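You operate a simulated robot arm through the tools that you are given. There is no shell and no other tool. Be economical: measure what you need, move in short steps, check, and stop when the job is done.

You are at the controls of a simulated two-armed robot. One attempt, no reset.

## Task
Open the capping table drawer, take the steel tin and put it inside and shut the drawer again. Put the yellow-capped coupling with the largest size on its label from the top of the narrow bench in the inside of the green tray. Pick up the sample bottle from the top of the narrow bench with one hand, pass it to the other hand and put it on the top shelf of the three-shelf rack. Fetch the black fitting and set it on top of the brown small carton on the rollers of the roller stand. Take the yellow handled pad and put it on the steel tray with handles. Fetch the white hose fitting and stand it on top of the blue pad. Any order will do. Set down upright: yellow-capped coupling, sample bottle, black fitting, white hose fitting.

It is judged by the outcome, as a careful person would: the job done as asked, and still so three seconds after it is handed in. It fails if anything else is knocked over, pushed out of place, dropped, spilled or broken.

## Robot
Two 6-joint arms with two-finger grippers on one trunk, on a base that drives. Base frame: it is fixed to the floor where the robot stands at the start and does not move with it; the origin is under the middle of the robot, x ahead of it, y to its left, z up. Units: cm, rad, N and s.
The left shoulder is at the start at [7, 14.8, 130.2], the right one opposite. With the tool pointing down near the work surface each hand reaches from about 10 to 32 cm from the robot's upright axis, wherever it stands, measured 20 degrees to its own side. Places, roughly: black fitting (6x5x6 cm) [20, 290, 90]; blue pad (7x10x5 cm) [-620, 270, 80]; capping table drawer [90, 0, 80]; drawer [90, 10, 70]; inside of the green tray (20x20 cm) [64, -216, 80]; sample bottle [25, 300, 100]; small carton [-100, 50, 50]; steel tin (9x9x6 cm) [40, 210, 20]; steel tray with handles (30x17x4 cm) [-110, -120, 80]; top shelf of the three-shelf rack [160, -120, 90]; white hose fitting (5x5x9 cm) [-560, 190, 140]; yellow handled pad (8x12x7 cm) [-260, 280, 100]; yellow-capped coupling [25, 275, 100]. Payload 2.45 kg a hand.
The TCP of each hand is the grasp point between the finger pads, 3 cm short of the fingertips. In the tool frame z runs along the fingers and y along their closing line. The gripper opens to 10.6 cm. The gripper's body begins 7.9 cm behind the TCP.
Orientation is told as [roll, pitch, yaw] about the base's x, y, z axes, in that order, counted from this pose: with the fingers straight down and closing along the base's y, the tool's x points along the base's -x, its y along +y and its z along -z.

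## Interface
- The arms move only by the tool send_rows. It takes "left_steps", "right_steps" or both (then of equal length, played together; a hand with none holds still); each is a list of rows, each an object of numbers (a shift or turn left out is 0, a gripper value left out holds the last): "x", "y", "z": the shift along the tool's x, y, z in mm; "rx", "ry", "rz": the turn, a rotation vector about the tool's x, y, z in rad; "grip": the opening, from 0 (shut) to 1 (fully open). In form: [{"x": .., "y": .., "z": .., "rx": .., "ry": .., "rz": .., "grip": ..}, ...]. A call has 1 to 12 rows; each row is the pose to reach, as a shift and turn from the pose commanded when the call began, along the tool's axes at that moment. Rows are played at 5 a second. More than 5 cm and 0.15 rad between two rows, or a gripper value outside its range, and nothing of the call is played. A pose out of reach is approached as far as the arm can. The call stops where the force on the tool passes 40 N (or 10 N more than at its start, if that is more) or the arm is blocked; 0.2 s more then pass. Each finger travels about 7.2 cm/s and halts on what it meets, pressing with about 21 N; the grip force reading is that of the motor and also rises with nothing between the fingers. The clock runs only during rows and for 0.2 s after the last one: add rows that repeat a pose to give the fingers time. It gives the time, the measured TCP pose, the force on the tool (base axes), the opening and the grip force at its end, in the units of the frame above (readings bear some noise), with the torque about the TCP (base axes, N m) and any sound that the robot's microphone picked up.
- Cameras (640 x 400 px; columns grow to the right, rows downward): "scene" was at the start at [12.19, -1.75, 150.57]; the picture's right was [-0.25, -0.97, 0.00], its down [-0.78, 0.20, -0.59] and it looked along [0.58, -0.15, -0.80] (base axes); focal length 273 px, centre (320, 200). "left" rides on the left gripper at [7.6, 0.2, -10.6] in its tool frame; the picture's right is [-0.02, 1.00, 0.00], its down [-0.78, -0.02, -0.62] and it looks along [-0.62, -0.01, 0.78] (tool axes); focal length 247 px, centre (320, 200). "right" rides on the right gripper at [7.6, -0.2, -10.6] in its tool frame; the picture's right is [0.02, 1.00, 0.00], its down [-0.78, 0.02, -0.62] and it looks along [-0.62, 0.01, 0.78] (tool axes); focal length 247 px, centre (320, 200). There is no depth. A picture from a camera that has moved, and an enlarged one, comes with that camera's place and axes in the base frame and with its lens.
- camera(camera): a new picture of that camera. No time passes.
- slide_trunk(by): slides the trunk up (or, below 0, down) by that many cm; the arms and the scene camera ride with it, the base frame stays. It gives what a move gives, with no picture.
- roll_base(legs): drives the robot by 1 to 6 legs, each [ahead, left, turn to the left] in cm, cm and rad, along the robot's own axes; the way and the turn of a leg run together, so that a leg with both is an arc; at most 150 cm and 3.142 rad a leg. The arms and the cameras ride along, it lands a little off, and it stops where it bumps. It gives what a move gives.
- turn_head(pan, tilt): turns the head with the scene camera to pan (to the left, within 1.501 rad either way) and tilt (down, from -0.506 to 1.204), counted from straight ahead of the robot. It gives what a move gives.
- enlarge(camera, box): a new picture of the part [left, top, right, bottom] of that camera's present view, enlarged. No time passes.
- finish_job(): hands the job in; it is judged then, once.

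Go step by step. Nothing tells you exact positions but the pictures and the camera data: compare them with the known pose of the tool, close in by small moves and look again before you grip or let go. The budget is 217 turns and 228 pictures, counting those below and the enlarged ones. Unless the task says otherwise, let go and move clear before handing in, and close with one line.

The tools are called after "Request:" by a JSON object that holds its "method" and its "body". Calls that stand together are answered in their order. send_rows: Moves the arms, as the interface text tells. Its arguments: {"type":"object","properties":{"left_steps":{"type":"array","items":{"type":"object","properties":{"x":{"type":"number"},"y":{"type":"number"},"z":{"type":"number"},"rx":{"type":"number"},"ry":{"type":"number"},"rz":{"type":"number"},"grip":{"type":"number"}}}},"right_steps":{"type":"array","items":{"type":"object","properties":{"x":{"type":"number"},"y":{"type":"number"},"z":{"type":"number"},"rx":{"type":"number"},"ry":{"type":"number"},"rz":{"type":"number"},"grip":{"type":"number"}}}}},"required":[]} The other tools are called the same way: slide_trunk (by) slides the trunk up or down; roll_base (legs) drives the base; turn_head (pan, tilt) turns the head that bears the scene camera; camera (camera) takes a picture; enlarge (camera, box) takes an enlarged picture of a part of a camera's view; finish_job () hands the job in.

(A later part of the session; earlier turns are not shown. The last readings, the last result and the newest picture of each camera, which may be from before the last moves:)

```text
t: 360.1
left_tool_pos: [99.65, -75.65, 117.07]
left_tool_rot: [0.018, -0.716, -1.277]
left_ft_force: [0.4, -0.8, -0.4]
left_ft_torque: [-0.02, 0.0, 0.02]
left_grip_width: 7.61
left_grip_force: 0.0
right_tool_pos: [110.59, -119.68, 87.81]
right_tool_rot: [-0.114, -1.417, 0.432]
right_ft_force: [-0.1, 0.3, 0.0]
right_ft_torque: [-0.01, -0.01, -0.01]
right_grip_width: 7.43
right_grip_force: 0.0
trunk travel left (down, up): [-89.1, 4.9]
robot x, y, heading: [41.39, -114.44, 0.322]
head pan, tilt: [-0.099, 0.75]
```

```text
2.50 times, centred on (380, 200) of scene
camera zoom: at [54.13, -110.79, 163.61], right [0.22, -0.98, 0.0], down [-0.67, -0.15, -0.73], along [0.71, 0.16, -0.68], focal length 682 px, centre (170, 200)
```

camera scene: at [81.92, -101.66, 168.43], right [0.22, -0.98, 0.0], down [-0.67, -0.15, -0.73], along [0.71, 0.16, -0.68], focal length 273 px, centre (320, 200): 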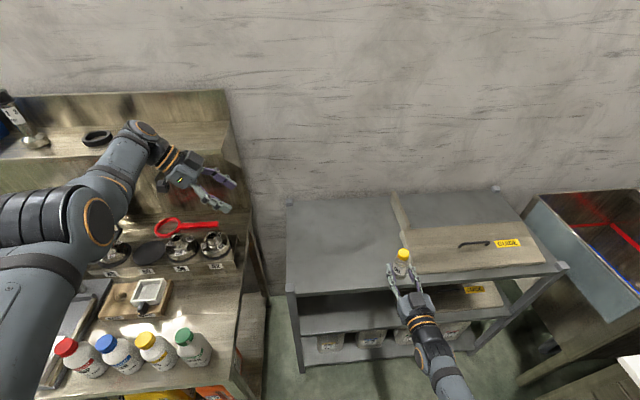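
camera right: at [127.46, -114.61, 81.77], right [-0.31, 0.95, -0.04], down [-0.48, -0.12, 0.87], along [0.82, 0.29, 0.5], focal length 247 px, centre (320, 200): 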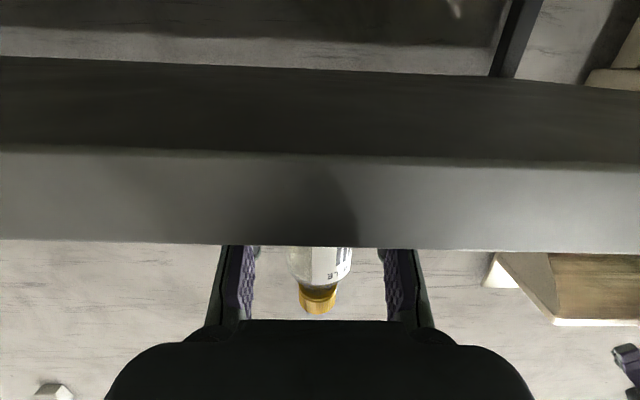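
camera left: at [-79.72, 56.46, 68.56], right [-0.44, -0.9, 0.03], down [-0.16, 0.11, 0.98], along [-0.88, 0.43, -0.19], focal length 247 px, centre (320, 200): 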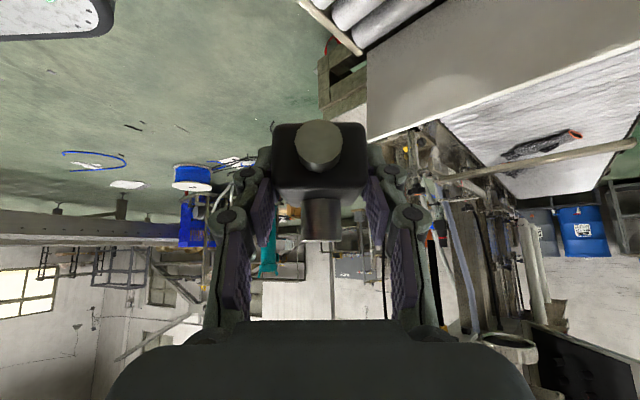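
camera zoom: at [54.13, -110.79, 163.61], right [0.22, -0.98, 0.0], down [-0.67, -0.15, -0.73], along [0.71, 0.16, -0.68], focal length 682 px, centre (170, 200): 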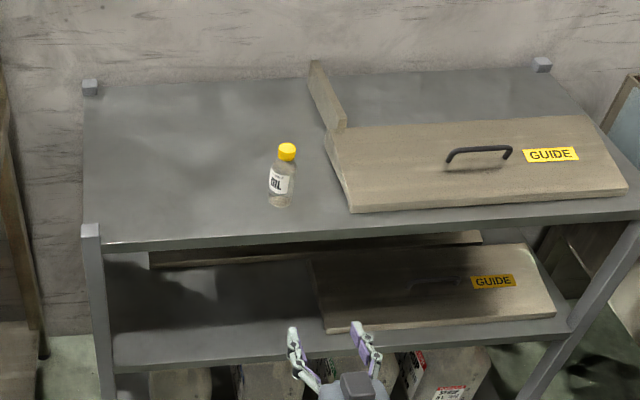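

Bottle done. I back away and reset both hands to pointing down.

Request:
{"method": "roll_base", "body": {"legs": [[-22, 0, 0]]}}

Request:
{"method": "slide_trunk", "body": {"by": 4.5}}

Request:
{"method": "send_rows", "body": {"left_steps": [{"ry": 0.13}, {"ry": 0.26}, {"ry": 0.39}, {"ry": 0.52}, {"ry": 0.65}, {"ry": 0.717}, {"ry": 0.717}, {"ry": 0.717}, {"ry": 0.717}, {"ry": 0.717}, {"ry": 0.717}], "right_steps": [{"ry": 0.13, "x": -15}, {"ry": 0.26, "x": -30}, {"ry": 0.39, "x": -45}, {"ry": 0.52, "x": -60}, {"ry": 0.65, "x": -75}, {"ry": 0.78, "x": -90}, {"ry": 0.91, "x": -105}, {"ry": 1.04, "x": -120}, {"ry": 1.17, "x": -130}, {"ry": 1.3, "x": -130}, {"ry": 1.42, "x": -130}]}}

Request:
{"method": "send_rows", "body": {"left_steps": [{"rz": -0.14}, {"rz": -0.28}, {"rz": -0.42}, {"rz": -0.56}, {"rz": -0.7}, {"rz": -0.84}, {"rz": -0.98}, {"rz": -1.12}, {"rz": -1.26}, {"rz": -1.4}, {"rz": -1.5}, {"rz": -1.58}]}}

```text
t: 361.8
left_tool_pos: [78.62, -82.54, 117.14]
left_tool_rot: [0.017, -0.716, -1.275]
left_ft_force: [-0.1, 0.9, -0.4]
left_ft_torque: [-0.05, -0.01, -0.01]
left_grip_width: 7.65
left_grip_force: 0.0
right_tool_pos: [89.53, -126.72, 87.76]
right_tool_rot: [-0.115, -1.416, 0.432]
right_ft_force: [-0.4, -0.2, -1.1]
right_ft_torque: [-0.02, 0.03, 0.0]
right_grip_width: 7.43
right_grip_force: 0.0
trunk travel left (down, up): [-89.1, 4.9]
robot x, y, heading: [19.77, -121.45, 0.322]
head pan, tilt: [-0.099, 0.75]
```

```text
t: 362.7
left_tool_pos: [78.18, -82.62, 121.7]
left_tool_rot: [0.022, -0.715, -1.277]
left_ft_force: [-0.5, -0.1, 0.8]
left_ft_torque: [0.0, 0.01, -0.02]
left_grip_width: 7.64
left_grip_force: 0.0
right_tool_pos: [89.35, -126.69, 92.47]
right_tool_rot: [-0.116, -1.421, 0.433]
right_ft_force: [-0.3, -0.6, -1.4]
right_ft_torque: [0.03, -0.03, 0.02]
right_grip_width: 7.4
right_grip_force: 0.1
trunk travel left (down, up): [-93.6, 0.4]
robot x, y, heading: [20.05, -121.4, 0.319]
head pan, tilt: [-0.099, 0.75]
```

```text
t: 365.1
left_tool_pos: [80.07, -82.15, 121.45]
left_tool_rot: [0.013, 0.0, -1.263]
left_ft_force: [-0.3, 0.1, 0.0]
left_ft_torque: [0.01, 0.03, -0.02]
left_grip_width: 7.61
left_grip_force: 0.1
left hand out of reach, approached as far as the arm can: row 1, 2, 3, 4, 5, 6, 7, 8, 9, 10, 11
right_tool_pos: [91.22, -125.97, 105.27]
right_tool_rot: [-0.017, -0.01, 0.321]
right_ft_force: [-1.0, 0.1, -0.8]
right_ft_torque: [0.0, 0.02, 0.0]
right_grip_width: 7.43
right_grip_force: 0.1
right hand out of reach, approached as far as the arm can: row 2, 3
trunk travel left (down, up): [-93.6, 0.4]
robot x, y, heading: [19.92, -121.32, 0.315]
head pan, tilt: [-0.099, 0.75]
```

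```text
t: 367.7
left_tool_pos: [79.88, -82.14, 121.63]
left_tool_rot: [0.002, -0.013, 0.315]
left_ft_force: [-0.2, 1.1, 0.0]
left_ft_torque: [0.0, 0.02, 0.01]
left_grip_width: 7.62
left_grip_force: 0.0
right_tool_pos: [91.13, -126.02, 105.26]
right_tool_rot: [-0.017, -0.012, 0.317]
right_ft_force: [-0.8, -0.3, 0.3]
right_ft_torque: [-0.01, 0.01, 0.02]
right_grip_width: 7.41
right_grip_force: 0.0
trunk travel left (down, up): [-93.6, 0.4]
robot x, y, heading: [20.15, -121.12, 0.32]
head pan, tilt: [-0.099, 0.75]
```

Request:
{"method": "roll_base", "body": {"legs": [[0, 0, 1.25], [131, 30, 0], [128, 8, 0], [0, 0, 0.9]]}}

Request:
{"method": "turn_head", "body": {"pan": 0.1, "tilt": 0.4}}

Request:
{"method": "camera", "body": {"camera": "scene"}}

```text
t: 386.0
left_tool_pos: [-80.11, 170.82, 121.64]
left_tool_rot: [0.002, -0.013, 2.452]
left_ft_force: [0.2, 0.4, -0.2]
left_ft_torque: [-0.01, 0.03, 0.0]
left_grip_width: 7.64
left_grip_force: 0.0
right_tool_pos: [-49.06, 203.88, 105.33]
right_tool_rot: [-0.017, -0.012, 2.455]
right_ft_force: [0.7, -0.4, 0.6]
right_ft_torque: [-0.03, -0.02, 0.01]
right_grip_width: 7.41
right_grip_force: 0.1
trunk travel left (down, up): [-93.6, 0.4]
robot x, y, heading: [-15.16, 141.14, 2.461]
head pan, tilt: [-0.099, 0.75]
```

```text
t: 386.8
left_tool_pos: [-80.15, 170.88, 121.71]
left_tool_rot: [0.0, -0.012, 2.451]
left_ft_force: [-0.4, -0.6, 0.3]
left_ft_torque: [-0.01, -0.02, -0.02]
left_grip_width: 7.62
left_grip_force: 0.0
right_tool_pos: [-49.21, 203.78, 105.41]
right_tool_rot: [-0.017, -0.013, 2.455]
right_ft_force: [-0.1, -0.4, 0.0]
right_ft_torque: [0.02, -0.02, 0.0]
right_grip_width: 7.45
right_grip_force: 0.1
trunk travel left (down, up): [-93.6, 0.4]
robot x, y, heading: [-14.8, 141.19, 2.457]
head pan, tilt: [0.099, 0.4]
```

```text
69 pictures are left
camera scene: at [-26.59, 149.46, 171.24], right [0.55, 0.83, 0.0], down [0.33, -0.22, -0.92], along [-0.77, 0.51, -0.39], focal length 273 px, centre (320, 200)
```

scene: 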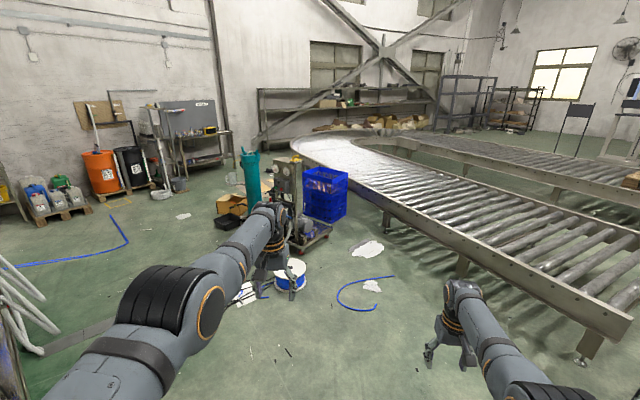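

Request:
{"method": "enlarge", "body": {"camera": "scene", "box": [220, 130, 380, 260]}}

```text
3.08 times, centred on (300, 195) of scene
camera zoom: at [-26.59, 149.46, 171.24], right [0.55, 0.83, 0.0], down [0.33, -0.22, -0.92], along [-0.77, 0.51, -0.39], focal length 839 px, centre (382, 215)
```

zoom: 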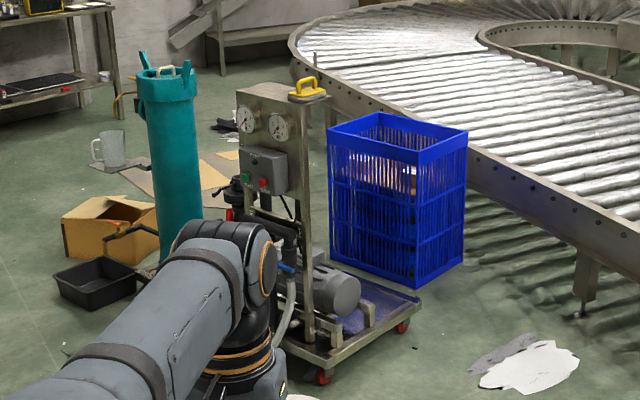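

The yellow handled pad sits on top of the gauge panel of the pump cart, near (-255, 273, 103). A cable spool lies on the floor at (-224, 246), so I approach from the north-east.

Request:
{"method": "roll_base", "body": {"legs": [[118, -8, 0], [112, -8, 0], [0, 0, 1.06]]}}

Request:
{"method": "turn_head", "body": {"pan": 0.0, "tilt": 0.7}}

Request:
{"method": "camera", "body": {"camera": "scene"}}

```text
t: 400.9
left_tool_pos: [-240.96, 255.28, 121.69]
left_tool_rot: [0.003, -0.014, -2.748]
left_ft_force: [0.7, -1.1, -0.1]
left_ft_torque: [-0.05, 0.02, 0.0]
left_grip_width: 7.62
left_grip_force: 0.0
right_tool_pos: [-255.67, 298.02, 105.25]
right_tool_rot: [-0.017, -0.014, -2.746]
right_ft_force: [-0.1, 0.0, 0.4]
right_ft_torque: [-0.02, 0.0, 0.02]
right_grip_width: 7.43
right_grip_force: 0.0
trunk travel left (down, up): [-93.6, 0.4]
robot x, y, heading: [-184.33, 298.66, -2.742]
head pan, tilt: [0.099, 0.4]
```

```text
t: 401.7
left_tool_pos: [-240.97, 255.07, 121.6]
left_tool_rot: [0.001, -0.013, -2.748]
left_ft_force: [-0.1, 0.1, 0.6]
left_ft_torque: [0.01, -0.02, -0.02]
left_grip_width: 7.66
left_grip_force: 0.1
right_tool_pos: [-255.57, 297.84, 105.29]
right_tool_rot: [-0.016, -0.011, -2.747]
right_ft_force: [0.5, -0.2, -0.4]
right_ft_torque: [-0.01, 0.02, -0.04]
right_grip_width: 7.41
right_grip_force: 0.1
trunk travel left (down, up): [-93.6, 0.4]
robot x, y, heading: [-184.38, 298.65, -2.745]
head pan, tilt: [0.0, 0.7]
```

```text
67 pictures are left
camera scene: at [-196.62, 293.59, 168.57], right [-0.39, 0.92, 0.0], down [0.59, 0.25, -0.77], along [-0.71, -0.3, -0.64], focal length 273 px, centre (320, 200)
```

scene: 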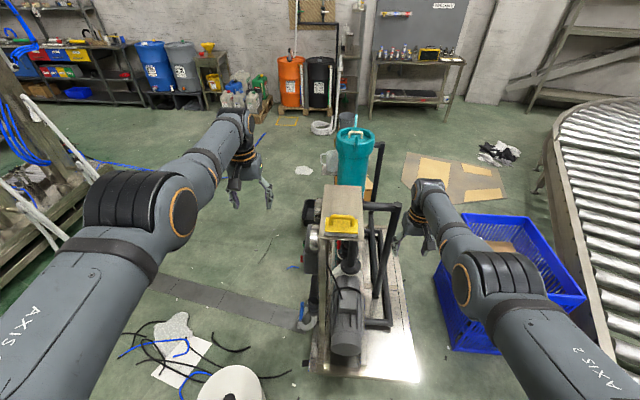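

Request:
{"method": "enlarge", "body": {"camera": "scene", "box": [290, 170, 400, 260]}}

```text
4.44 times, centred on (345, 215) of scene
camera zoom: at [-196.62, 293.59, 168.57], right [-0.39, 0.92, 0.0], down [0.59, 0.25, -0.77], along [-0.71, -0.3, -0.64], focal length 1212 px, centre (209, 133)
```

zoom: 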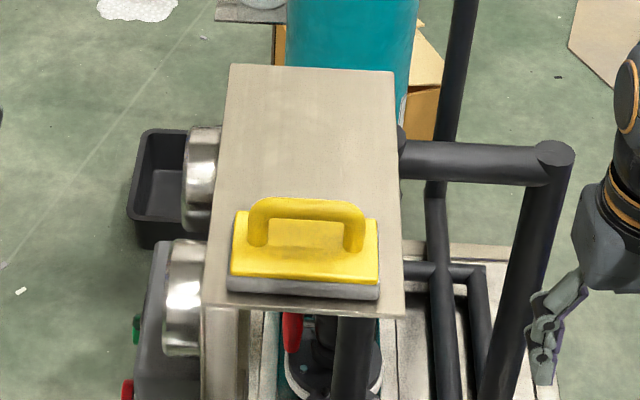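

The pad lies on the panel's top plate, handle across my view. I turn the right gripper by 90°, raise it, and line up.

Request:
{"method": "send_rows", "body": {"right_steps": [{"rz": 0.14}, {"rz": 0.28}, {"rz": 0.42}, {"rz": 0.56}, {"rz": 0.7}, {"rz": 0.84}, {"rz": 0.98}, {"rz": 1.12}, {"rz": 1.26}, {"rz": 1.4}, {"rz": 1.5}, {"rz": 1.575}]}}

Request:
{"method": "send_rows", "body": {"right_steps": [{"y": -15, "z": -30}, {"y": -30, "z": -60}, {"y": -45, "z": -90}, {"y": -60, "z": -120}]}}

Request:
{"method": "roll_base", "body": {"legs": [[0, 20, 0]]}}

Request:
{"method": "camera", "body": {"camera": "scene"}}

Request:
{"method": "camera", "body": {"camera": "right"}}

```text
t: 404.3
left_tool_pos: [-241.05, 255.18, 121.65]
left_tool_rot: [0.001, -0.014, -2.749]
left_ft_force: [-0.6, 0.0, 0.4]
left_ft_torque: [0.02, 0.0, -0.01]
left_grip_width: 7.6
left_grip_force: 0.0
right_tool_pos: [-255.68, 297.89, 105.33]
right_tool_rot: [0.013, -0.017, 1.961]
right_ft_force: [0.2, 0.4, 0.0]
right_ft_torque: [0.01, 0.02, 0.01]
right_grip_width: 7.4
right_grip_force: 0.2
trunk travel left (down, up): [-93.6, 0.4]
robot x, y, heading: [-184.48, 298.64, -2.742]
head pan, tilt: [0.0, 0.7]
```

```text
t: 405.3
left_tool_pos: [-240.88, 255.31, 121.63]
left_tool_rot: [0.001, -0.014, -2.75]
left_ft_force: [1.1, -0.4, 0.0]
left_ft_torque: [0.02, 0.02, 0.01]
left_grip_width: 7.61
left_grip_force: 0.0
right_tool_pos: [-249.9, 300.0, 116.96]
right_tool_rot: [0.013, -0.018, 1.961]
right_ft_force: [0.0, -0.5, 1.3]
right_ft_torque: [0.01, 0.02, 0.03]
right_grip_width: 7.39
right_grip_force: 0.0
right hand out of reach, approached as far as the arm can: row 4
trunk travel left (down, up): [-93.6, 0.4]
robot x, y, heading: [-183.88, 298.83, -2.746]
head pan, tilt: [0.0, 0.7]
```

```text
t: 406.9
left_tool_pos: [-233.57, 237.3, 121.73]
left_tool_rot: [0.004, -0.014, -2.753]
left_ft_force: [-0.4, 0.3, 0.1]
left_ft_torque: [-0.03, -0.06, 0.03]
left_grip_width: 7.63
left_grip_force: 0.1
right_tool_pos: [-242.67, 282.04, 116.87]
right_tool_rot: [0.013, -0.015, 1.959]
right_ft_force: [-0.1, -0.2, -0.2]
right_ft_torque: [-0.04, -0.02, 0.0]
right_grip_width: 7.41
right_grip_force: 0.2
trunk travel left (down, up): [-93.6, 0.4]
robot x, y, heading: [-176.4, 280.08, -2.749]
head pan, tilt: [0.0, 0.7]
```

```text
65 pictures are left
camera scene: at [-189.14, 275.69, 168.56], right [-0.38, 0.92, 0.0], down [0.6, 0.25, -0.76], along [-0.71, -0.3, -0.64], focal length 273 px, centre (320, 200)
```

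scene: 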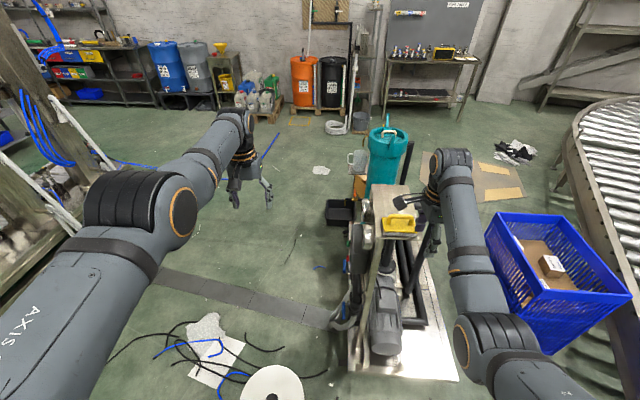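

```text
64 pictures are left
camera right: at [-239.31, 274.95, 127.38], right [-0.92, -0.4, 0.01], down [-0.3, 0.71, 0.63], along [-0.26, 0.58, -0.77], focal length 247 px, centre (320, 200)
```

right: 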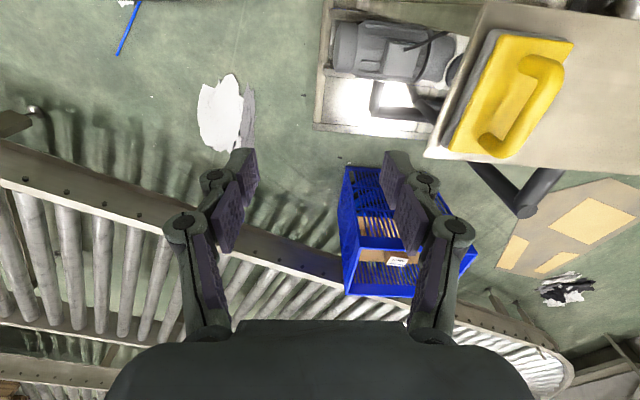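

Request:
{"method": "send_rows", "body": {"right_steps": [{"rz": 0.13}, {"rz": 0.26}]}}

Request:
{"method": "roll_base", "body": {"legs": [[14, 1.5, 0]]}}

Request:
{"method": "camera", "body": {"camera": "right"}}

```text
t: 407.5
left_tool_pos: [-233.45, 237.0, 121.77]
left_tool_rot: [0.0, -0.014, -2.753]
left_ft_force: [-0.7, -0.2, 0.1]
left_ft_torque: [-0.04, 0.02, -0.03]
left_grip_width: 7.64
left_grip_force: 0.0
right_tool_pos: [-242.54, 281.91, 116.9]
right_tool_rot: [0.018, -0.012, 1.696]
right_ft_force: [0.0, -0.1, 0.1]
right_ft_torque: [-0.02, -0.02, -0.01]
right_grip_width: 7.44
right_grip_force: 0.2
trunk travel left (down, up): [-93.6, 0.4]
robot x, y, heading: [-176.16, 280.67, -2.749]
head pan, tilt: [0.0, 0.7]
```

```text
t: 408.8
left_tool_pos: [-243.51, 231.41, 121.9]
left_tool_rot: [0.003, -0.017, -2.753]
left_ft_force: [0.5, 0.3, 0.2]
left_ft_torque: [-0.05, 0.03, -0.02]
left_grip_width: 7.64
left_grip_force: 0.1
right_tool_pos: [-252.63, 276.38, 117.16]
right_tool_rot: [0.019, -0.011, 1.698]
right_ft_force: [-0.1, 0.5, 0.2]
right_ft_torque: [0.0, 0.01, 0.01]
right_grip_width: 7.42
right_grip_force: 0.1
trunk travel left (down, up): [-93.6, 0.4]
robot x, y, heading: [-187.2, 274.76, -2.746]
head pan, tilt: [0.0, 0.7]
stopped in leg 1: the robot was blocked; the commanded pose is now the measured one
```

```text
63 pictures are left
camera right: at [-251.17, 268.64, 127.62], right [-0.99, -0.15, 0.02], down [-0.1, 0.77, 0.63], along [-0.11, 0.62, -0.77], focal length 247 px, centre (320, 200)
```

right: 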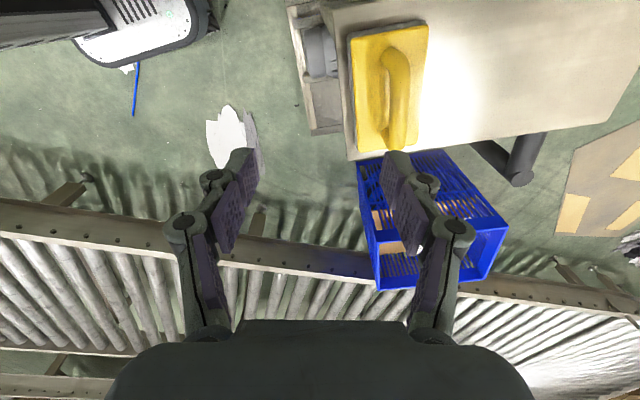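

The handle bar is actually square to my original wrist angle; I undo that turn and move over it.

Request:
{"method": "send_rows", "body": {"right_steps": [{"rz": -0.14, "y": 15}, {"rz": -0.28, "y": 30}, {"rz": -0.28, "y": 50, "x": -10}, {"rz": -0.28, "y": 66, "x": -16}]}}

Request:
{"method": "camera", "body": {"camera": "right"}}

```text
t: 409.8
left_tool_pos: [-244.01, 231.2, 121.62]
left_tool_rot: [-0.001, -0.014, -2.753]
left_ft_force: [-0.6, 0.3, 1.0]
left_ft_torque: [-0.07, 0.0, -0.03]
left_grip_width: 7.66
left_grip_force: 0.1
right_tool_pos: [-259.8, 276.72, 116.89]
right_tool_rot: [0.011, -0.018, 1.979]
right_ft_force: [-1.1, -0.8, -0.7]
right_ft_torque: [-0.02, -0.02, -0.01]
right_grip_width: 7.46
right_grip_force: 0.0
trunk travel left (down, up): [-93.6, 0.4]
robot x, y, heading: [-187.5, 274.91, -2.746]
head pan, tilt: [0.0, 0.7]
```

```text
62 pictures are left
camera right: at [-256.38, 269.64, 127.45], right [-0.91, -0.42, 0.01], down [-0.32, 0.7, 0.64], along [-0.27, 0.57, -0.77], focal length 247 px, centre (320, 200)
```

right: 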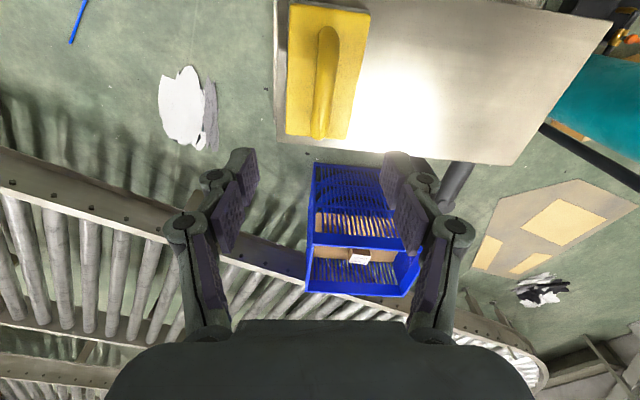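

Request:
{"method": "send_rows", "body": {"right_steps": [{"x": 15, "y": 2}, {"x": 30, "y": 3}, {"x": 30, "y": 3, "z": 30}, {"x": 30, "y": 3, "z": 55}]}}

Request:
{"method": "camera", "body": {"camera": "right"}}

```text
t: 410.8
left_tool_pos: [-243.89, 231.3, 121.7]
left_tool_rot: [0.003, -0.014, -2.752]
left_ft_force: [-0.6, -1.3, -0.4]
left_ft_torque: [0.01, -0.03, -0.01]
left_grip_width: 7.64
left_grip_force: 0.0
right_tool_pos: [-258.82, 274.32, 111.61]
right_tool_rot: [0.012, -0.017, 1.978]
right_ft_force: [-0.1, -0.1, 0.3]
right_ft_torque: [-0.03, -0.01, -0.03]
right_grip_width: 7.41
right_grip_force: 0.1
trunk travel left (down, up): [-93.6, 0.4]
robot x, y, heading: [-186.72, 274.31, -2.749]
head pan, tilt: [0.0, 0.7]
```

```text
61 pictures are left
camera right: at [-255.47, 267.15, 122.11], right [-0.91, -0.42, 0.01], down [-0.31, 0.71, 0.64], along [-0.27, 0.57, -0.77], focal length 247 px, centre (320, 200)
```

right: 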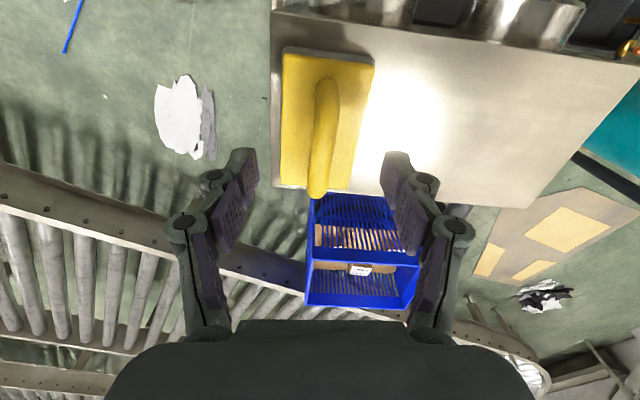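

Request:
{"method": "send_rows", "body": {"right_steps": [{"z": 25}, {"z": 45}, {"z": 62}, {"z": 62, "grip": 0.4}, {"z": 62, "grip": 0.1}, {"z": 62, "grip": 0.1}, {"z": 62, "grip": 0.1}]}}

Request:
{"method": "camera", "body": {"camera": "right"}}

```text
t: 412.4
left_tool_pos: [-243.55, 231.31, 121.93]
left_tool_rot: [-0.001, -0.018, -2.751]
left_ft_force: [-0.5, -0.6, 0.4]
left_ft_torque: [-0.02, -0.01, -0.03]
left_grip_width: 7.63
left_grip_force: 0.0
right_tool_pos: [-258.62, 274.11, 105.94]
right_tool_rot: [0.024, -0.02, 1.977]
right_ft_force: [-11.6, -2.3, 28.0]
right_ft_torque: [0.18, -0.28, -0.16]
right_grip_width: 1.55
right_grip_force: 20.9
right hand out of reach, approached as far as the arm can: row 3, 4, 5
trunk travel left (down, up): [-93.6, 0.4]
robot x, y, heading: [-186.77, 274.46, -2.751]
head pan, tilt: [0.0, 0.7]
```

```text
60 pictures are left
camera right: at [-255.11, 267.03, 116.39], right [-0.91, -0.42, 0.02], down [-0.31, 0.71, 0.64], along [-0.28, 0.57, -0.77], focal length 247 px, centre (320, 200)
```

right: 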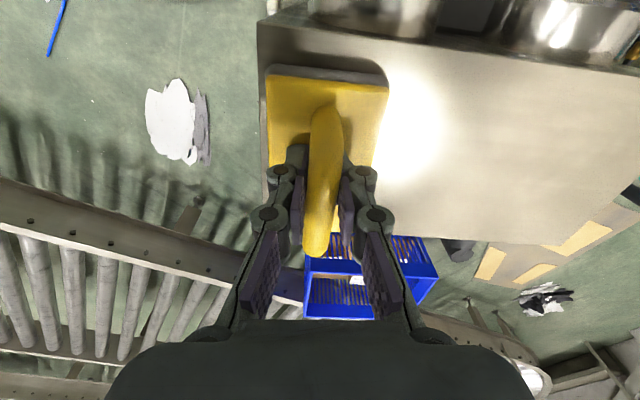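

Handle gripped. I lift.

Request:
{"method": "send_rows", "body": {"right_steps": [{"z": -15}, {"z": -40}, {"z": -70}, {"z": -100}]}}

Request:
{"method": "camera", "body": {"camera": "right"}}

```text
t: 413.4
left_tool_pos: [-243.81, 231.17, 121.72]
left_tool_rot: [-0.001, -0.014, -2.752]
left_ft_force: [0.2, 0.0, -0.2]
left_ft_torque: [0.02, -0.03, 0.03]
left_grip_width: 7.61
left_grip_force: 0.0
right_tool_pos: [-258.86, 274.14, 115.27]
right_tool_rot: [0.013, -0.017, 1.977]
right_ft_force: [-0.2, -0.1, -0.9]
right_ft_torque: [0.0, -0.02, -0.03]
right_grip_width: 1.36
right_grip_force: 21.2
trunk travel left (down, up): [-93.6, 0.4]
robot x, y, heading: [-187.05, 274.65, -2.751]
head pan, tilt: [0.0, 0.7]
```

```text
59 pictures are left
camera right: at [-255.41, 266.98, 125.72], right [-0.91, -0.42, 0.01], down [-0.31, 0.7, 0.64], along [-0.27, 0.57, -0.77], focal length 247 px, centre (320, 200)
```

right: 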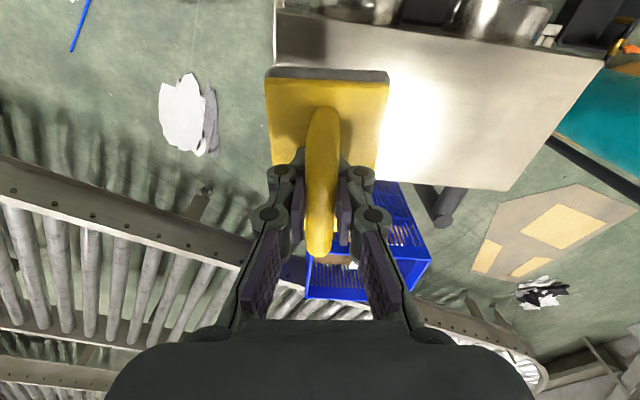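

The pad is lifted. I carry it to the table with the steel tray: back off, turn and drive round.

Request:
{"method": "roll_base", "body": {"legs": [[-30, 0, 0], [0, 0, 2.05], [100, -9, 0], [104, -10, 0], [0, 0, -0.87], [130, 0, 0]]}}

Request:
{"method": "turn_head", "body": {"pan": -0.6, "tilt": 0.5}}

Request:
{"method": "camera", "body": {"camera": "scene"}}

```text
t: 438.3
left_tool_pos: [-1.23, -54.18, 121.78]
left_tool_rot: [-0.001, -0.014, -1.595]
left_ft_force: [-0.7, 0.6, 0.6]
left_ft_torque: [0.02, 0.01, 0.0]
left_grip_width: 7.64
left_grip_force: 0.0
right_tool_pos: [-46.46, -50.65, 115.27]
right_tool_rot: [0.016, -0.016, 3.135]
right_ft_force: [-0.7, 0.0, -1.0]
right_ft_torque: [0.0, 0.0, 0.02]
right_grip_width: 1.37
right_grip_force: 20.7
trunk travel left (down, up): [-93.6, 0.4]
robot x, y, heading: [-18.2, 15.57, -1.592]
head pan, tilt: [0.0, 0.7]
```

```text
t: 439.3
left_tool_pos: [-1.35, -54.32, 121.85]
left_tool_rot: [0.0, -0.014, -1.592]
left_ft_force: [-1.0, 0.4, 0.3]
left_ft_torque: [0.03, -0.01, 0.0]
left_grip_width: 7.63
left_grip_force: 0.1
right_tool_pos: [-46.43, -50.76, 115.41]
right_tool_rot: [0.013, -0.018, 3.135]
right_ft_force: [0.7, -0.4, -0.1]
right_ft_torque: [-0.01, -0.03, 0.03]
right_grip_width: 1.36
right_grip_force: 20.4
trunk travel left (down, up): [-93.6, 0.4]
robot x, y, heading: [-18.24, 15.31, -1.589]
head pan, tilt: [-0.6, 0.499]
```

```text
58 pictures are left
camera scene: at [-23.56, 2.9, 170.32], right [-0.82, 0.58, 0.0], down [0.28, 0.39, -0.88], along [-0.51, -0.72, -0.48], focal length 273 px, centre (320, 200)
```

scene: 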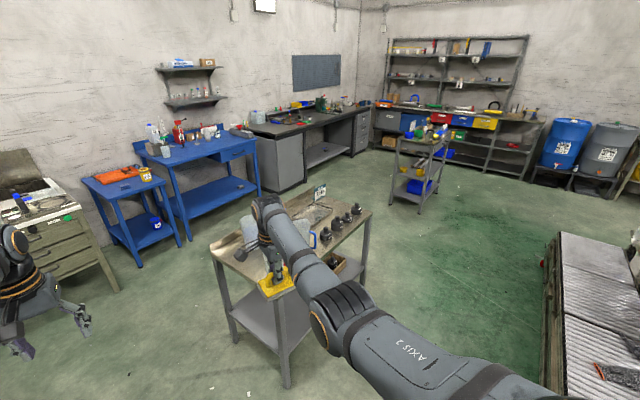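

The steel tray lies at about (-100, -112) on the jug table; its long side faces north-west. I go around to that side.

Request:
{"method": "roll_base", "body": {"legs": [[0, 0, 0.39], [-20, -96, 0]]}}

Request:
{"method": "turn_head", "body": {"pan": -0.1, "tilt": 0.7}}

Request:
{"method": "camera", "body": {"camera": "scene"}}

```text
t: 444.4
left_tool_pos: [-54.12, -56.45, 121.59]
left_tool_rot: [-0.001, -0.013, -1.218]
left_ft_force: [-0.2, -0.1, 0.2]
left_ft_torque: [-0.03, -0.01, 0.01]
left_grip_width: 7.63
left_grip_force: 0.0
right_tool_pos: [-97.44, -69.7, 115.5]
right_tool_rot: [0.016, -0.019, -2.771]
right_ft_force: [0.3, -0.3, -0.9]
right_ft_torque: [0.0, 0.0, 0.01]
right_grip_width: 1.33
right_grip_force: 21.3
trunk travel left (down, up): [-93.6, 0.4]
robot x, y, heading: [-95.56, 1.72, -1.211]
head pan, tilt: [-0.6, 0.499]
stopped in leg 2: the robot was blocked; the commanded pose is now the measured one
```

```text
t: 445.4
left_tool_pos: [-54.54, -56.81, 121.61]
left_tool_rot: [0.003, -0.013, -1.22]
left_ft_force: [0.0, 1.3, 0.2]
left_ft_torque: [-0.02, -0.04, -0.01]
left_grip_width: 7.62
left_grip_force: 0.1
right_tool_pos: [-98.05, -70.04, 115.27]
right_tool_rot: [0.014, -0.014, -2.772]
right_ft_force: [-0.6, 0.0, -1.9]
right_ft_torque: [0.05, -0.03, 0.02]
right_grip_width: 1.38
right_grip_force: 21.6
trunk travel left (down, up): [-93.6, 0.4]
robot x, y, heading: [-95.69, 1.76, -1.219]
head pan, tilt: [-0.099, 0.7]
```

```text
57 pictures are left
camera scene: at [-91.98, -11.18, 168.56], right [-0.97, -0.25, 0.0], down [-0.16, 0.62, -0.76], along [0.19, -0.74, -0.64], focal length 273 px, centre (320, 200)
```

scene: 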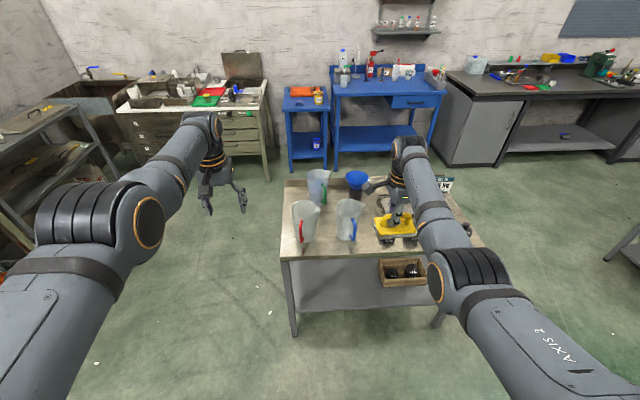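

Request:
{"method": "enlarge", "body": {"camera": "scene", "box": [280, 150, 500, 290]}}

Request:
{"method": "camera", "body": {"camera": "right"}}

```text
2.86 times, centred on (390, 220) of scene
camera zoom: at [-91.98, -11.18, 168.56], right [-0.97, -0.25, 0.0], down [-0.16, 0.62, -0.76], along [0.19, -0.74, -0.64], focal length 779 px, centre (120, 143)
```

zoom: 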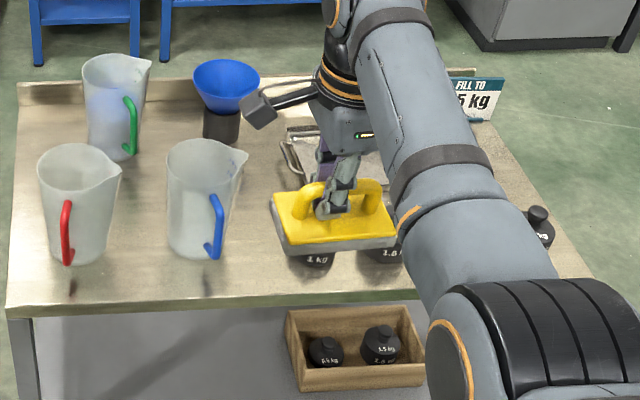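

```text
55 pictures are left
camera right: at [-90.82, -66.96, 125.74], right [0.38, -0.92, 0.01], down [-0.72, -0.29, 0.63], along [-0.58, -0.25, -0.77], focal length 247 px, centre (320, 200)
```

right: 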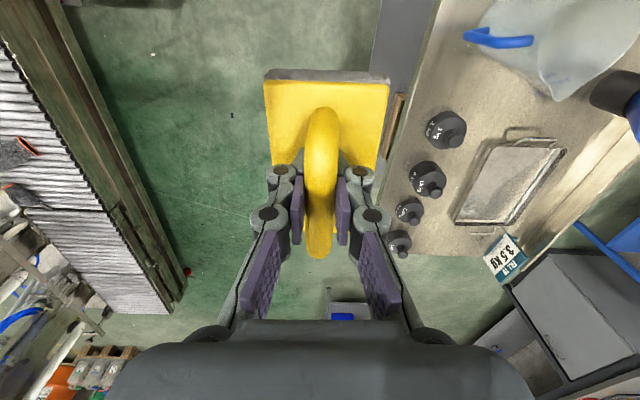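

The tray is visible behind the row of weights, centered at about (-102.5, -111.5). I move in: ahead, right, ahead.

Request:
{"method": "roll_base", "body": {"legs": [[20, 0, 0], [0, -18.5, 0], [16.5, 0, 0]]}}

Request:
{"method": "camera", "body": {"camera": "right"}}

Request:
{"method": "camera", "body": {"camera": "scene"}}

```text
t: 449.1
left_tool_pos: [-59.22, -97.24, 121.76]
left_tool_rot: [0.002, -0.017, -1.218]
left_ft_force: [0.1, 0.6, -0.3]
left_ft_torque: [-0.06, -0.02, 0.03]
left_grip_width: 7.6
left_grip_force: 0.1
right_tool_pos: [-102.47, -110.4, 115.52]
right_tool_rot: [0.016, -0.015, -2.772]
right_ft_force: [-0.5, -0.4, -1.6]
right_ft_torque: [-0.02, -0.01, 0.0]
right_grip_width: 1.37
right_grip_force: 21.1
trunk travel left (down, up): [-93.6, 0.4]
robot x, y, heading: [-100.25, -38.55, -1.21]
head pan, tilt: [-0.099, 0.7]
```

```text
54 pictures are left
camera right: at [-95.45, -107.31, 125.98], right [0.38, -0.92, 0.02], down [-0.72, -0.29, 0.63], along [-0.58, -0.25, -0.77], focal length 247 px, centre (320, 200)
```

right: 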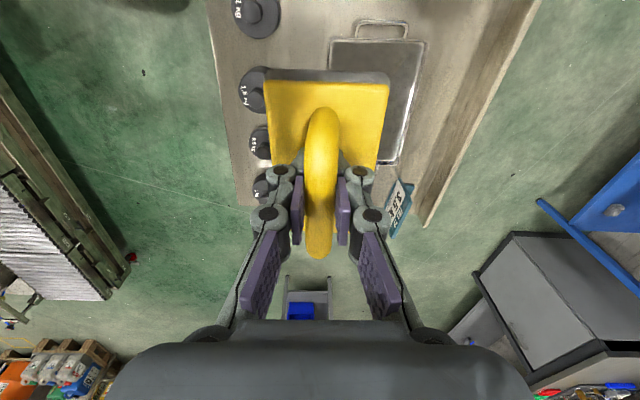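

```text
53 pictures are left
camera scene: at [-96.7, -51.4, 168.6], right [-0.97, -0.25, 0.0], down [-0.16, 0.62, -0.77], along [0.19, -0.74, -0.64], focal length 273 px, centre (320, 200)
```

scene: 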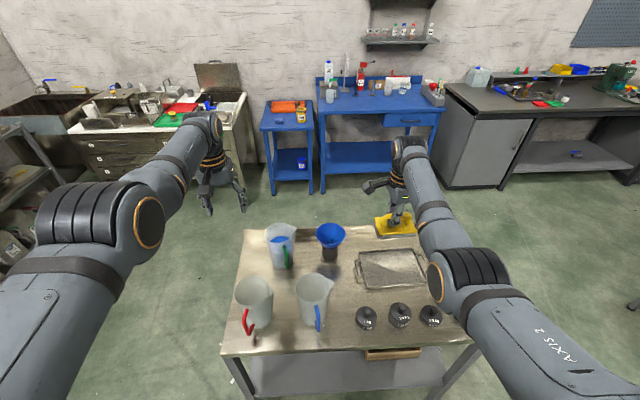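

Request:
{"method": "roll_base", "body": {"legs": [[0, -7.8, 0], [8.5, 0, 0]]}}

Request:
{"method": "send_rows", "body": {"right_steps": [{"z": 40}, {"z": 80}, {"z": 120}]}}

Request:
{"method": "camera", "body": {"camera": "right"}}

Request:
{"method": "enlarge", "body": {"camera": "scene", "box": [300, 200, 480, 350]}}

```text
t: 450.9
left_tool_pos: [-62.97, -107.25, 122.06]
left_tool_rot: [-0.002, -0.019, -1.217]
left_ft_force: [0.6, 0.7, 0.2]
left_ft_torque: [-0.1, 0.0, 0.0]
left_grip_width: 7.66
left_grip_force: 0.0
right_tool_pos: [-106.33, -120.52, 115.93]
right_tool_rot: [0.021, -0.019, -2.769]
right_ft_force: [0.0, 0.4, -0.3]
right_ft_torque: [-0.09, -0.01, 0.04]
right_grip_width: 1.38
right_grip_force: 21.8
trunk travel left (down, up): [-93.6, 0.4]
robot x, y, heading: [-104.08, -49.45, -1.218]
head pan, tilt: [-0.099, 0.7]
```

```text
t: 451.7
left_tool_pos: [-63.04, -108.12, 121.56]
left_tool_rot: [0.003, -0.012, -1.218]
left_ft_force: [0.1, -0.2, 0.0]
left_ft_torque: [-0.01, 0.01, -0.02]
left_grip_width: 7.63
left_grip_force: 0.1
right_tool_pos: [-106.84, -120.51, 103.75]
right_tool_rot: [0.015, -0.016, -2.77]
right_ft_force: [0.4, -0.2, 0.4]
right_ft_torque: [0.05, 0.02, -0.01]
right_grip_width: 1.36
right_grip_force: 21.8
right hand out of reach, approached as far as the arm can: row 3
trunk travel left (down, up): [-93.6, 0.4]
robot x, y, heading: [-104.38, -49.53, -1.216]
head pan, tilt: [-0.099, 0.7]
```

```text
52 pictures are left
camera right: at [-99.61, -117.51, 114.27], right [0.38, -0.92, 0.01], down [-0.72, -0.29, 0.63], along [-0.58, -0.25, -0.77], focal length 247 px, centre (320, 200)
```

right: 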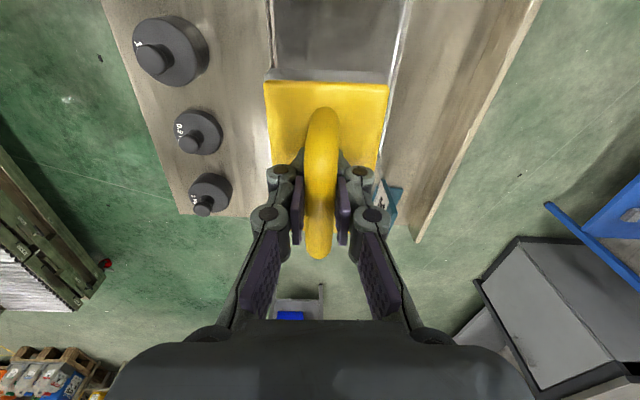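

```text
2.67 times, centred on (390, 275) of scene
camera zoom: at [-100.6, -62.5, 168.55], right [-0.97, -0.25, 0.0], down [-0.16, 0.62, -0.76], along [0.19, -0.74, -0.65], focal length 727 px, centre (133, 0)
```

zoom: 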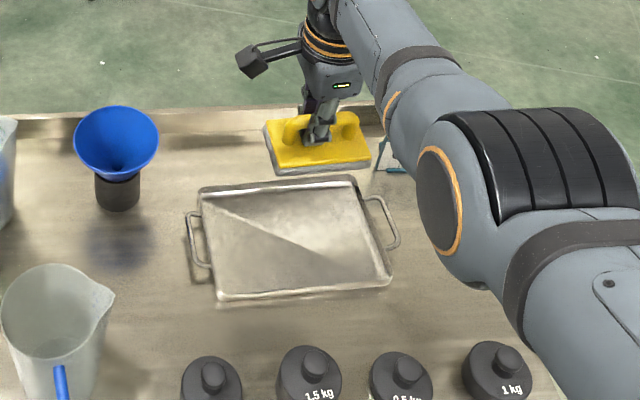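

Request:
{"method": "send_rows", "body": {"left_steps": [{"y": 35, "z": -25}, {"y": 70, "z": -50}, {"y": 105, "z": -75}, {"y": 140, "z": -100}, {"y": 175, "z": -110}]}}

Request:
{"method": "roll_base", "body": {"legs": [[1.6, 0, 0]]}}

Request:
{"method": "slide_trunk", "body": {"by": -11}}

Request:
{"method": "enlarge", "body": {"camera": "scene", "box": [220, 180, 480, 350]}}

```text
t: 452.9
left_tool_pos: [-47.75, -100.24, 132.37]
left_tool_rot: [0.0, -0.011, -1.217]
left_ft_force: [0.1, 0.6, -0.2]
left_ft_torque: [0.0, 0.01, 0.02]
left_grip_width: 7.62
left_grip_force: 0.0
left hand out of reach, approached as far as the arm can: row 4, 5
right_tool_pos: [-106.65, -120.41, 103.8]
right_tool_rot: [0.013, -0.018, -2.771]
right_ft_force: [-0.9, 0.9, -0.6]
right_ft_torque: [0.0, 0.01, -0.03]
right_grip_width: 1.36
right_grip_force: 21.0
trunk travel left (down, up): [-93.6, 0.4]
robot x, y, heading: [-104.8, -49.98, -1.217]
head pan, tilt: [-0.099, 0.7]
```

```text
t: 453.6
left_tool_pos: [-47.35, -101.48, 132.73]
left_tool_rot: [0.003, -0.016, -1.216]
left_ft_force: [-0.8, 0.2, 0.5]
left_ft_torque: [-0.06, 0.0, 0.01]
left_grip_width: 7.66
left_grip_force: 0.0
right_tool_pos: [-106.3, -121.67, 104.07]
right_tool_rot: [0.017, -0.015, -2.769]
right_ft_force: [-0.5, -0.2, 0.0]
right_ft_torque: [0.0, -0.01, 0.0]
right_grip_width: 1.36
right_grip_force: 21.0
trunk travel left (down, up): [-93.6, 0.4]
robot x, y, heading: [-104.05, -50.76, -1.212]
head pan, tilt: [-0.099, 0.7]
```

```text
t: 455.1
left_tool_pos: [-47.29, -101.9, 121.41]
left_tool_rot: [0.003, -0.016, -1.217]
left_ft_force: [0.4, -0.7, 0.6]
left_ft_torque: [0.0, -0.01, -0.01]
left_grip_width: 7.63
left_grip_force: 0.0
right_tool_pos: [-106.24, -122.02, 92.99]
right_tool_rot: [0.014, -0.016, -2.768]
right_ft_force: [-0.6, -1.2, -0.4]
right_ft_torque: [0.0, 0.01, 0.02]
right_grip_width: 1.38
right_grip_force: 20.8
trunk travel left (down, up): [-82.6, 11.4]
robot x, y, heading: [-104.37, -51.3, -1.215]
head pan, tilt: [-0.099, 0.7]
```

```text
2.35 times, centred on (350, 265) of scene
camera zoom: at [-100.02, -63.8, 157.57], right [-0.97, -0.25, 0.0], down [-0.16, 0.62, -0.76], along [0.19, -0.74, -0.64], focal length 642 px, centre (249, 47)
```

zoom: 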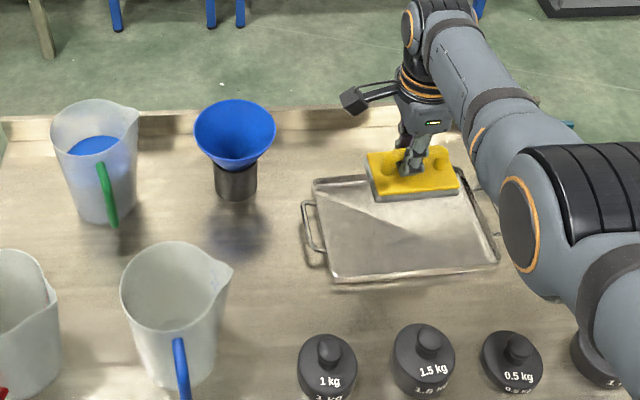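

Request:
{"method": "roll_base", "body": {"legs": [[-2, 0, 0]]}}

Request:
{"method": "slide_trunk", "body": {"by": -5}}

Request:
{"method": "enlarge", "body": {"camera": "scene", "box": [300, 200, 480, 330]}}

```text
t: 455.9
left_tool_pos: [-47.76, -100.51, 121.0]
left_tool_rot: [0.002, -0.009, -1.217]
left_ft_force: [1.1, -0.6, 0.5]
left_ft_torque: [0.08, 0.03, 0.0]
left_grip_width: 7.64
left_grip_force: 0.0
right_tool_pos: [-106.76, -120.41, 92.6]
right_tool_rot: [0.01, -0.016, -2.77]
right_ft_force: [0.0, -0.7, -1.7]
right_ft_torque: [0.05, -0.04, 0.03]
right_grip_width: 1.36
right_grip_force: 21.2
trunk travel left (down, up): [-82.6, 11.4]
robot x, y, heading: [-104.54, -48.97, -1.215]
head pan, tilt: [-0.099, 0.7]
```

```text
t: 456.8
left_tool_pos: [-48.03, -99.96, 116.55]
left_tool_rot: [0.003, -0.014, -1.217]
left_ft_force: [1.4, 0.3, 1.1]
left_ft_torque: [-0.04, 0.01, -0.01]
left_grip_width: 7.62
left_grip_force: 0.1
right_tool_pos: [-106.85, -120.05, 87.94]
right_tool_rot: [0.017, -0.016, -2.77]
right_ft_force: [-0.3, -0.7, -1.1]
right_ft_torque: [-0.01, -0.01, 0.02]
right_grip_width: 1.36
right_grip_force: 21.5
trunk travel left (down, up): [-77.6, 16.4]
robot x, y, heading: [-104.66, -48.97, -1.212]
head pan, tilt: [-0.099, 0.7]
```

```text
3.08 times, centred on (390, 265) of scene
camera zoom: at [-100.76, -61.79, 152.58], right [-0.97, -0.25, 0.0], down [-0.16, 0.62, -0.77], along [0.19, -0.74, -0.64], focal length 839 px, centre (105, 0)
```

zoom: 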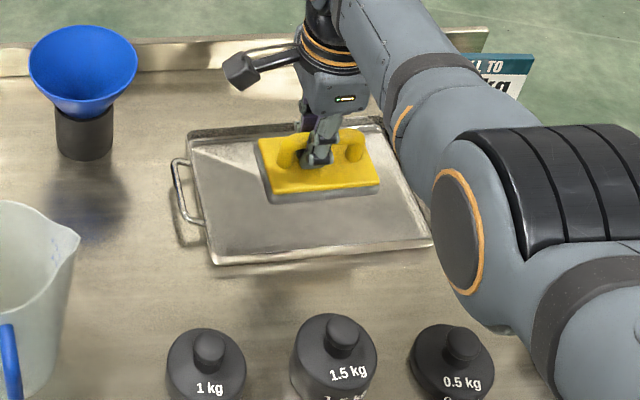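

Request:
{"method": "slide_trunk", "body": {"by": -2}}

Request:
{"method": "slide_trunk", "body": {"by": -1}}

Request:
{"method": "slide_trunk", "body": {"by": -1}}

Request:
{"method": "enlarge", "body": {"camera": "scene", "box": [300, 200, 480, 330]}}

```text
t: 457.4
left_tool_pos: [-47.93, -99.99, 114.44]
left_tool_rot: [0.002, -0.012, -1.216]
left_ft_force: [-0.7, 0.4, -0.5]
left_ft_torque: [-0.01, 0.0, -0.01]
left_grip_width: 7.64
left_grip_force: 0.0
right_tool_pos: [-106.88, -120.12, 85.91]
right_tool_rot: [0.014, -0.014, -2.769]
right_ft_force: [0.4, 0.0, -0.5]
right_ft_torque: [0.0, 0.0, 0.01]
right_grip_width: 1.32
right_grip_force: 21.7
trunk travel left (down, up): [-75.6, 18.4]
robot x, y, heading: [-104.66, -48.88, -1.216]
head pan, tilt: [-0.099, 0.7]
```

```text
t: 458.0
left_tool_pos: [-47.85, -100.1, 113.42]
left_tool_rot: [0.002, -0.011, -1.218]
left_ft_force: [0.1, 0.0, 0.3]
left_ft_torque: [0.01, 0.01, 0.02]
left_grip_width: 7.64
left_grip_force: 0.1
right_tool_pos: [-106.99, -120.05, 84.83]
right_tool_rot: [0.017, -0.016, -2.771]
right_ft_force: [0.6, -0.1, -1.1]
right_ft_torque: [0.03, 0.0, -0.01]
right_grip_width: 1.34
right_grip_force: 20.9
trunk travel left (down, up): [-74.6, 19.4]
robot x, y, heading: [-104.8, -49.3, -1.215]
head pan, tilt: [-0.099, 0.7]
```

```text
t: 458.6
left_tool_pos: [-47.93, -100.12, 112.42]
left_tool_rot: [0.002, -0.01, -1.217]
left_ft_force: [0.0, 0.6, -0.2]
left_ft_torque: [-0.01, -0.01, 0.0]
left_grip_width: 7.61
left_grip_force: 0.1
right_tool_pos: [-106.92, -120.07, 83.81]
right_tool_rot: [0.015, -0.016, -2.769]
right_ft_force: [-0.2, 0.5, -0.6]
right_ft_torque: [0.02, 0.0, 0.0]
right_grip_width: 1.37
right_grip_force: 21.0
trunk travel left (down, up): [-73.6, 20.4]
robot x, y, heading: [-104.55, -48.88, -1.216]
head pan, tilt: [-0.099, 0.7]
```

```text
3.08 times, centred on (390, 265) of scene
camera zoom: at [-100.66, -62.02, 148.55], right [-0.97, -0.25, 0.0], down [-0.16, 0.62, -0.76], along [0.19, -0.74, -0.64], focal length 839 px, centre (105, 0)
```

zoom: 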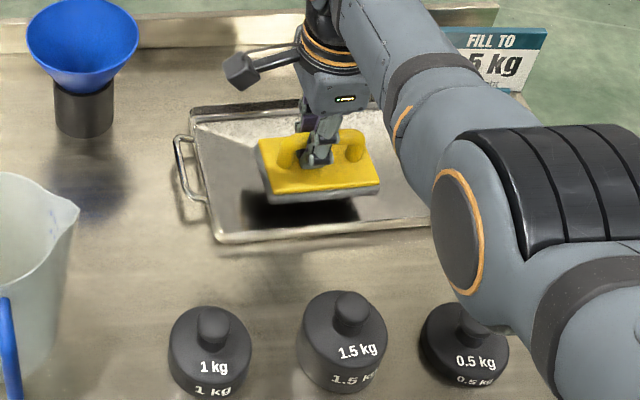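

Request:
{"method": "slide_trunk", "body": {"by": -1}}

Request:
{"method": "slide_trunk", "body": {"by": -1}}

Request:
{"method": "slide_trunk", "body": {"by": -1}}

Request:
{"method": "slide_trunk", "body": {"by": -0.8}}

```text
t: 459.2
left_tool_pos: [-47.86, -100.21, 111.42]
left_tool_rot: [0.002, -0.012, -1.216]
left_ft_force: [0.0, -0.4, -0.3]
left_ft_torque: [-0.03, -0.01, 0.01]
left_grip_width: 7.65
left_grip_force: 0.1
right_tool_pos: [-106.82, -120.12, 82.76]
right_tool_rot: [0.012, -0.016, -2.769]
right_ft_force: [-0.3, 0.2, -0.4]
right_ft_torque: [-0.01, -0.04, -0.03]
right_grip_width: 1.36
right_grip_force: 20.8
trunk travel left (down, up): [-72.6, 21.4]
robot x, y, heading: [-104.39, -48.87, -1.21]
head pan, tilt: [-0.099, 0.7]
```

```text
t: 459.8
left_tool_pos: [-47.94, -100.04, 110.28]
left_tool_rot: [0.002, -0.011, -1.216]
left_ft_force: [0.9, -0.1, -0.9]
left_ft_torque: [-0.01, -0.04, 0.02]
left_grip_width: 7.63
left_grip_force: 0.0
right_tool_pos: [-106.97, -120.05, 81.74]
right_tool_rot: [0.012, -0.015, -2.77]
right_ft_force: [1.1, 0.1, -1.0]
right_ft_torque: [0.0, 0.01, 0.03]
right_grip_width: 1.33
right_grip_force: 21.1
trunk travel left (down, up): [-71.6, 22.4]
robot x, y, heading: [-104.99, -48.86, -1.209]
head pan, tilt: [-0.099, 0.7]
```

```text
t: 460.3
left_tool_pos: [-47.9, -99.8, 109.67]
left_tool_rot: [0.001, -0.016, -1.217]
left_ft_force: [0.3, 0.0, -0.7]
left_ft_torque: [-0.03, 0.0, 0.05]
left_grip_width: 7.59
left_grip_force: 0.1
right_tool_pos: [-106.85, -120.22, 81.51]
right_tool_rot: [0.023, -0.017, -2.772]
right_ft_force: [-0.2, -5.0, 26.5]
right_ft_torque: [0.04, 0.07, 0.06]
right_grip_width: 1.37
right_grip_force: 20.8
trunk travel left (down, up): [-70.6, 23.4]
robot x, y, heading: [-104.58, -49.27, -1.213]
head pan, tilt: [-0.099, 0.7]
```

```text
t: 460.7
left_tool_pos: [-47.97, -99.76, 109.3]
left_tool_rot: [0.001, -0.014, -1.217]
left_ft_force: [0.6, 0.6, 0.0]
left_ft_torque: [0.03, -0.02, 0.0]
left_grip_width: 7.65
left_grip_force: 0.1
right_tool_pos: [-106.91, -120.27, 81.51]
right_tool_rot: [0.029, -0.016, -2.769]
right_ft_force: [-1.3, 8.0, 17.6]
right_ft_torque: [0.18, 0.16, -0.11]
right_grip_width: 1.36
right_grip_force: 20.3
trunk travel left (down, up): [-70.4, 23.6]
robot x, y, heading: [-104.6, -48.93, -1.217]
head pan, tilt: [-0.099, 0.7]
stopped: the force on the tool passed its limit at 44 N (the readings are from after the stop); the commanded pose is now the measured one
```

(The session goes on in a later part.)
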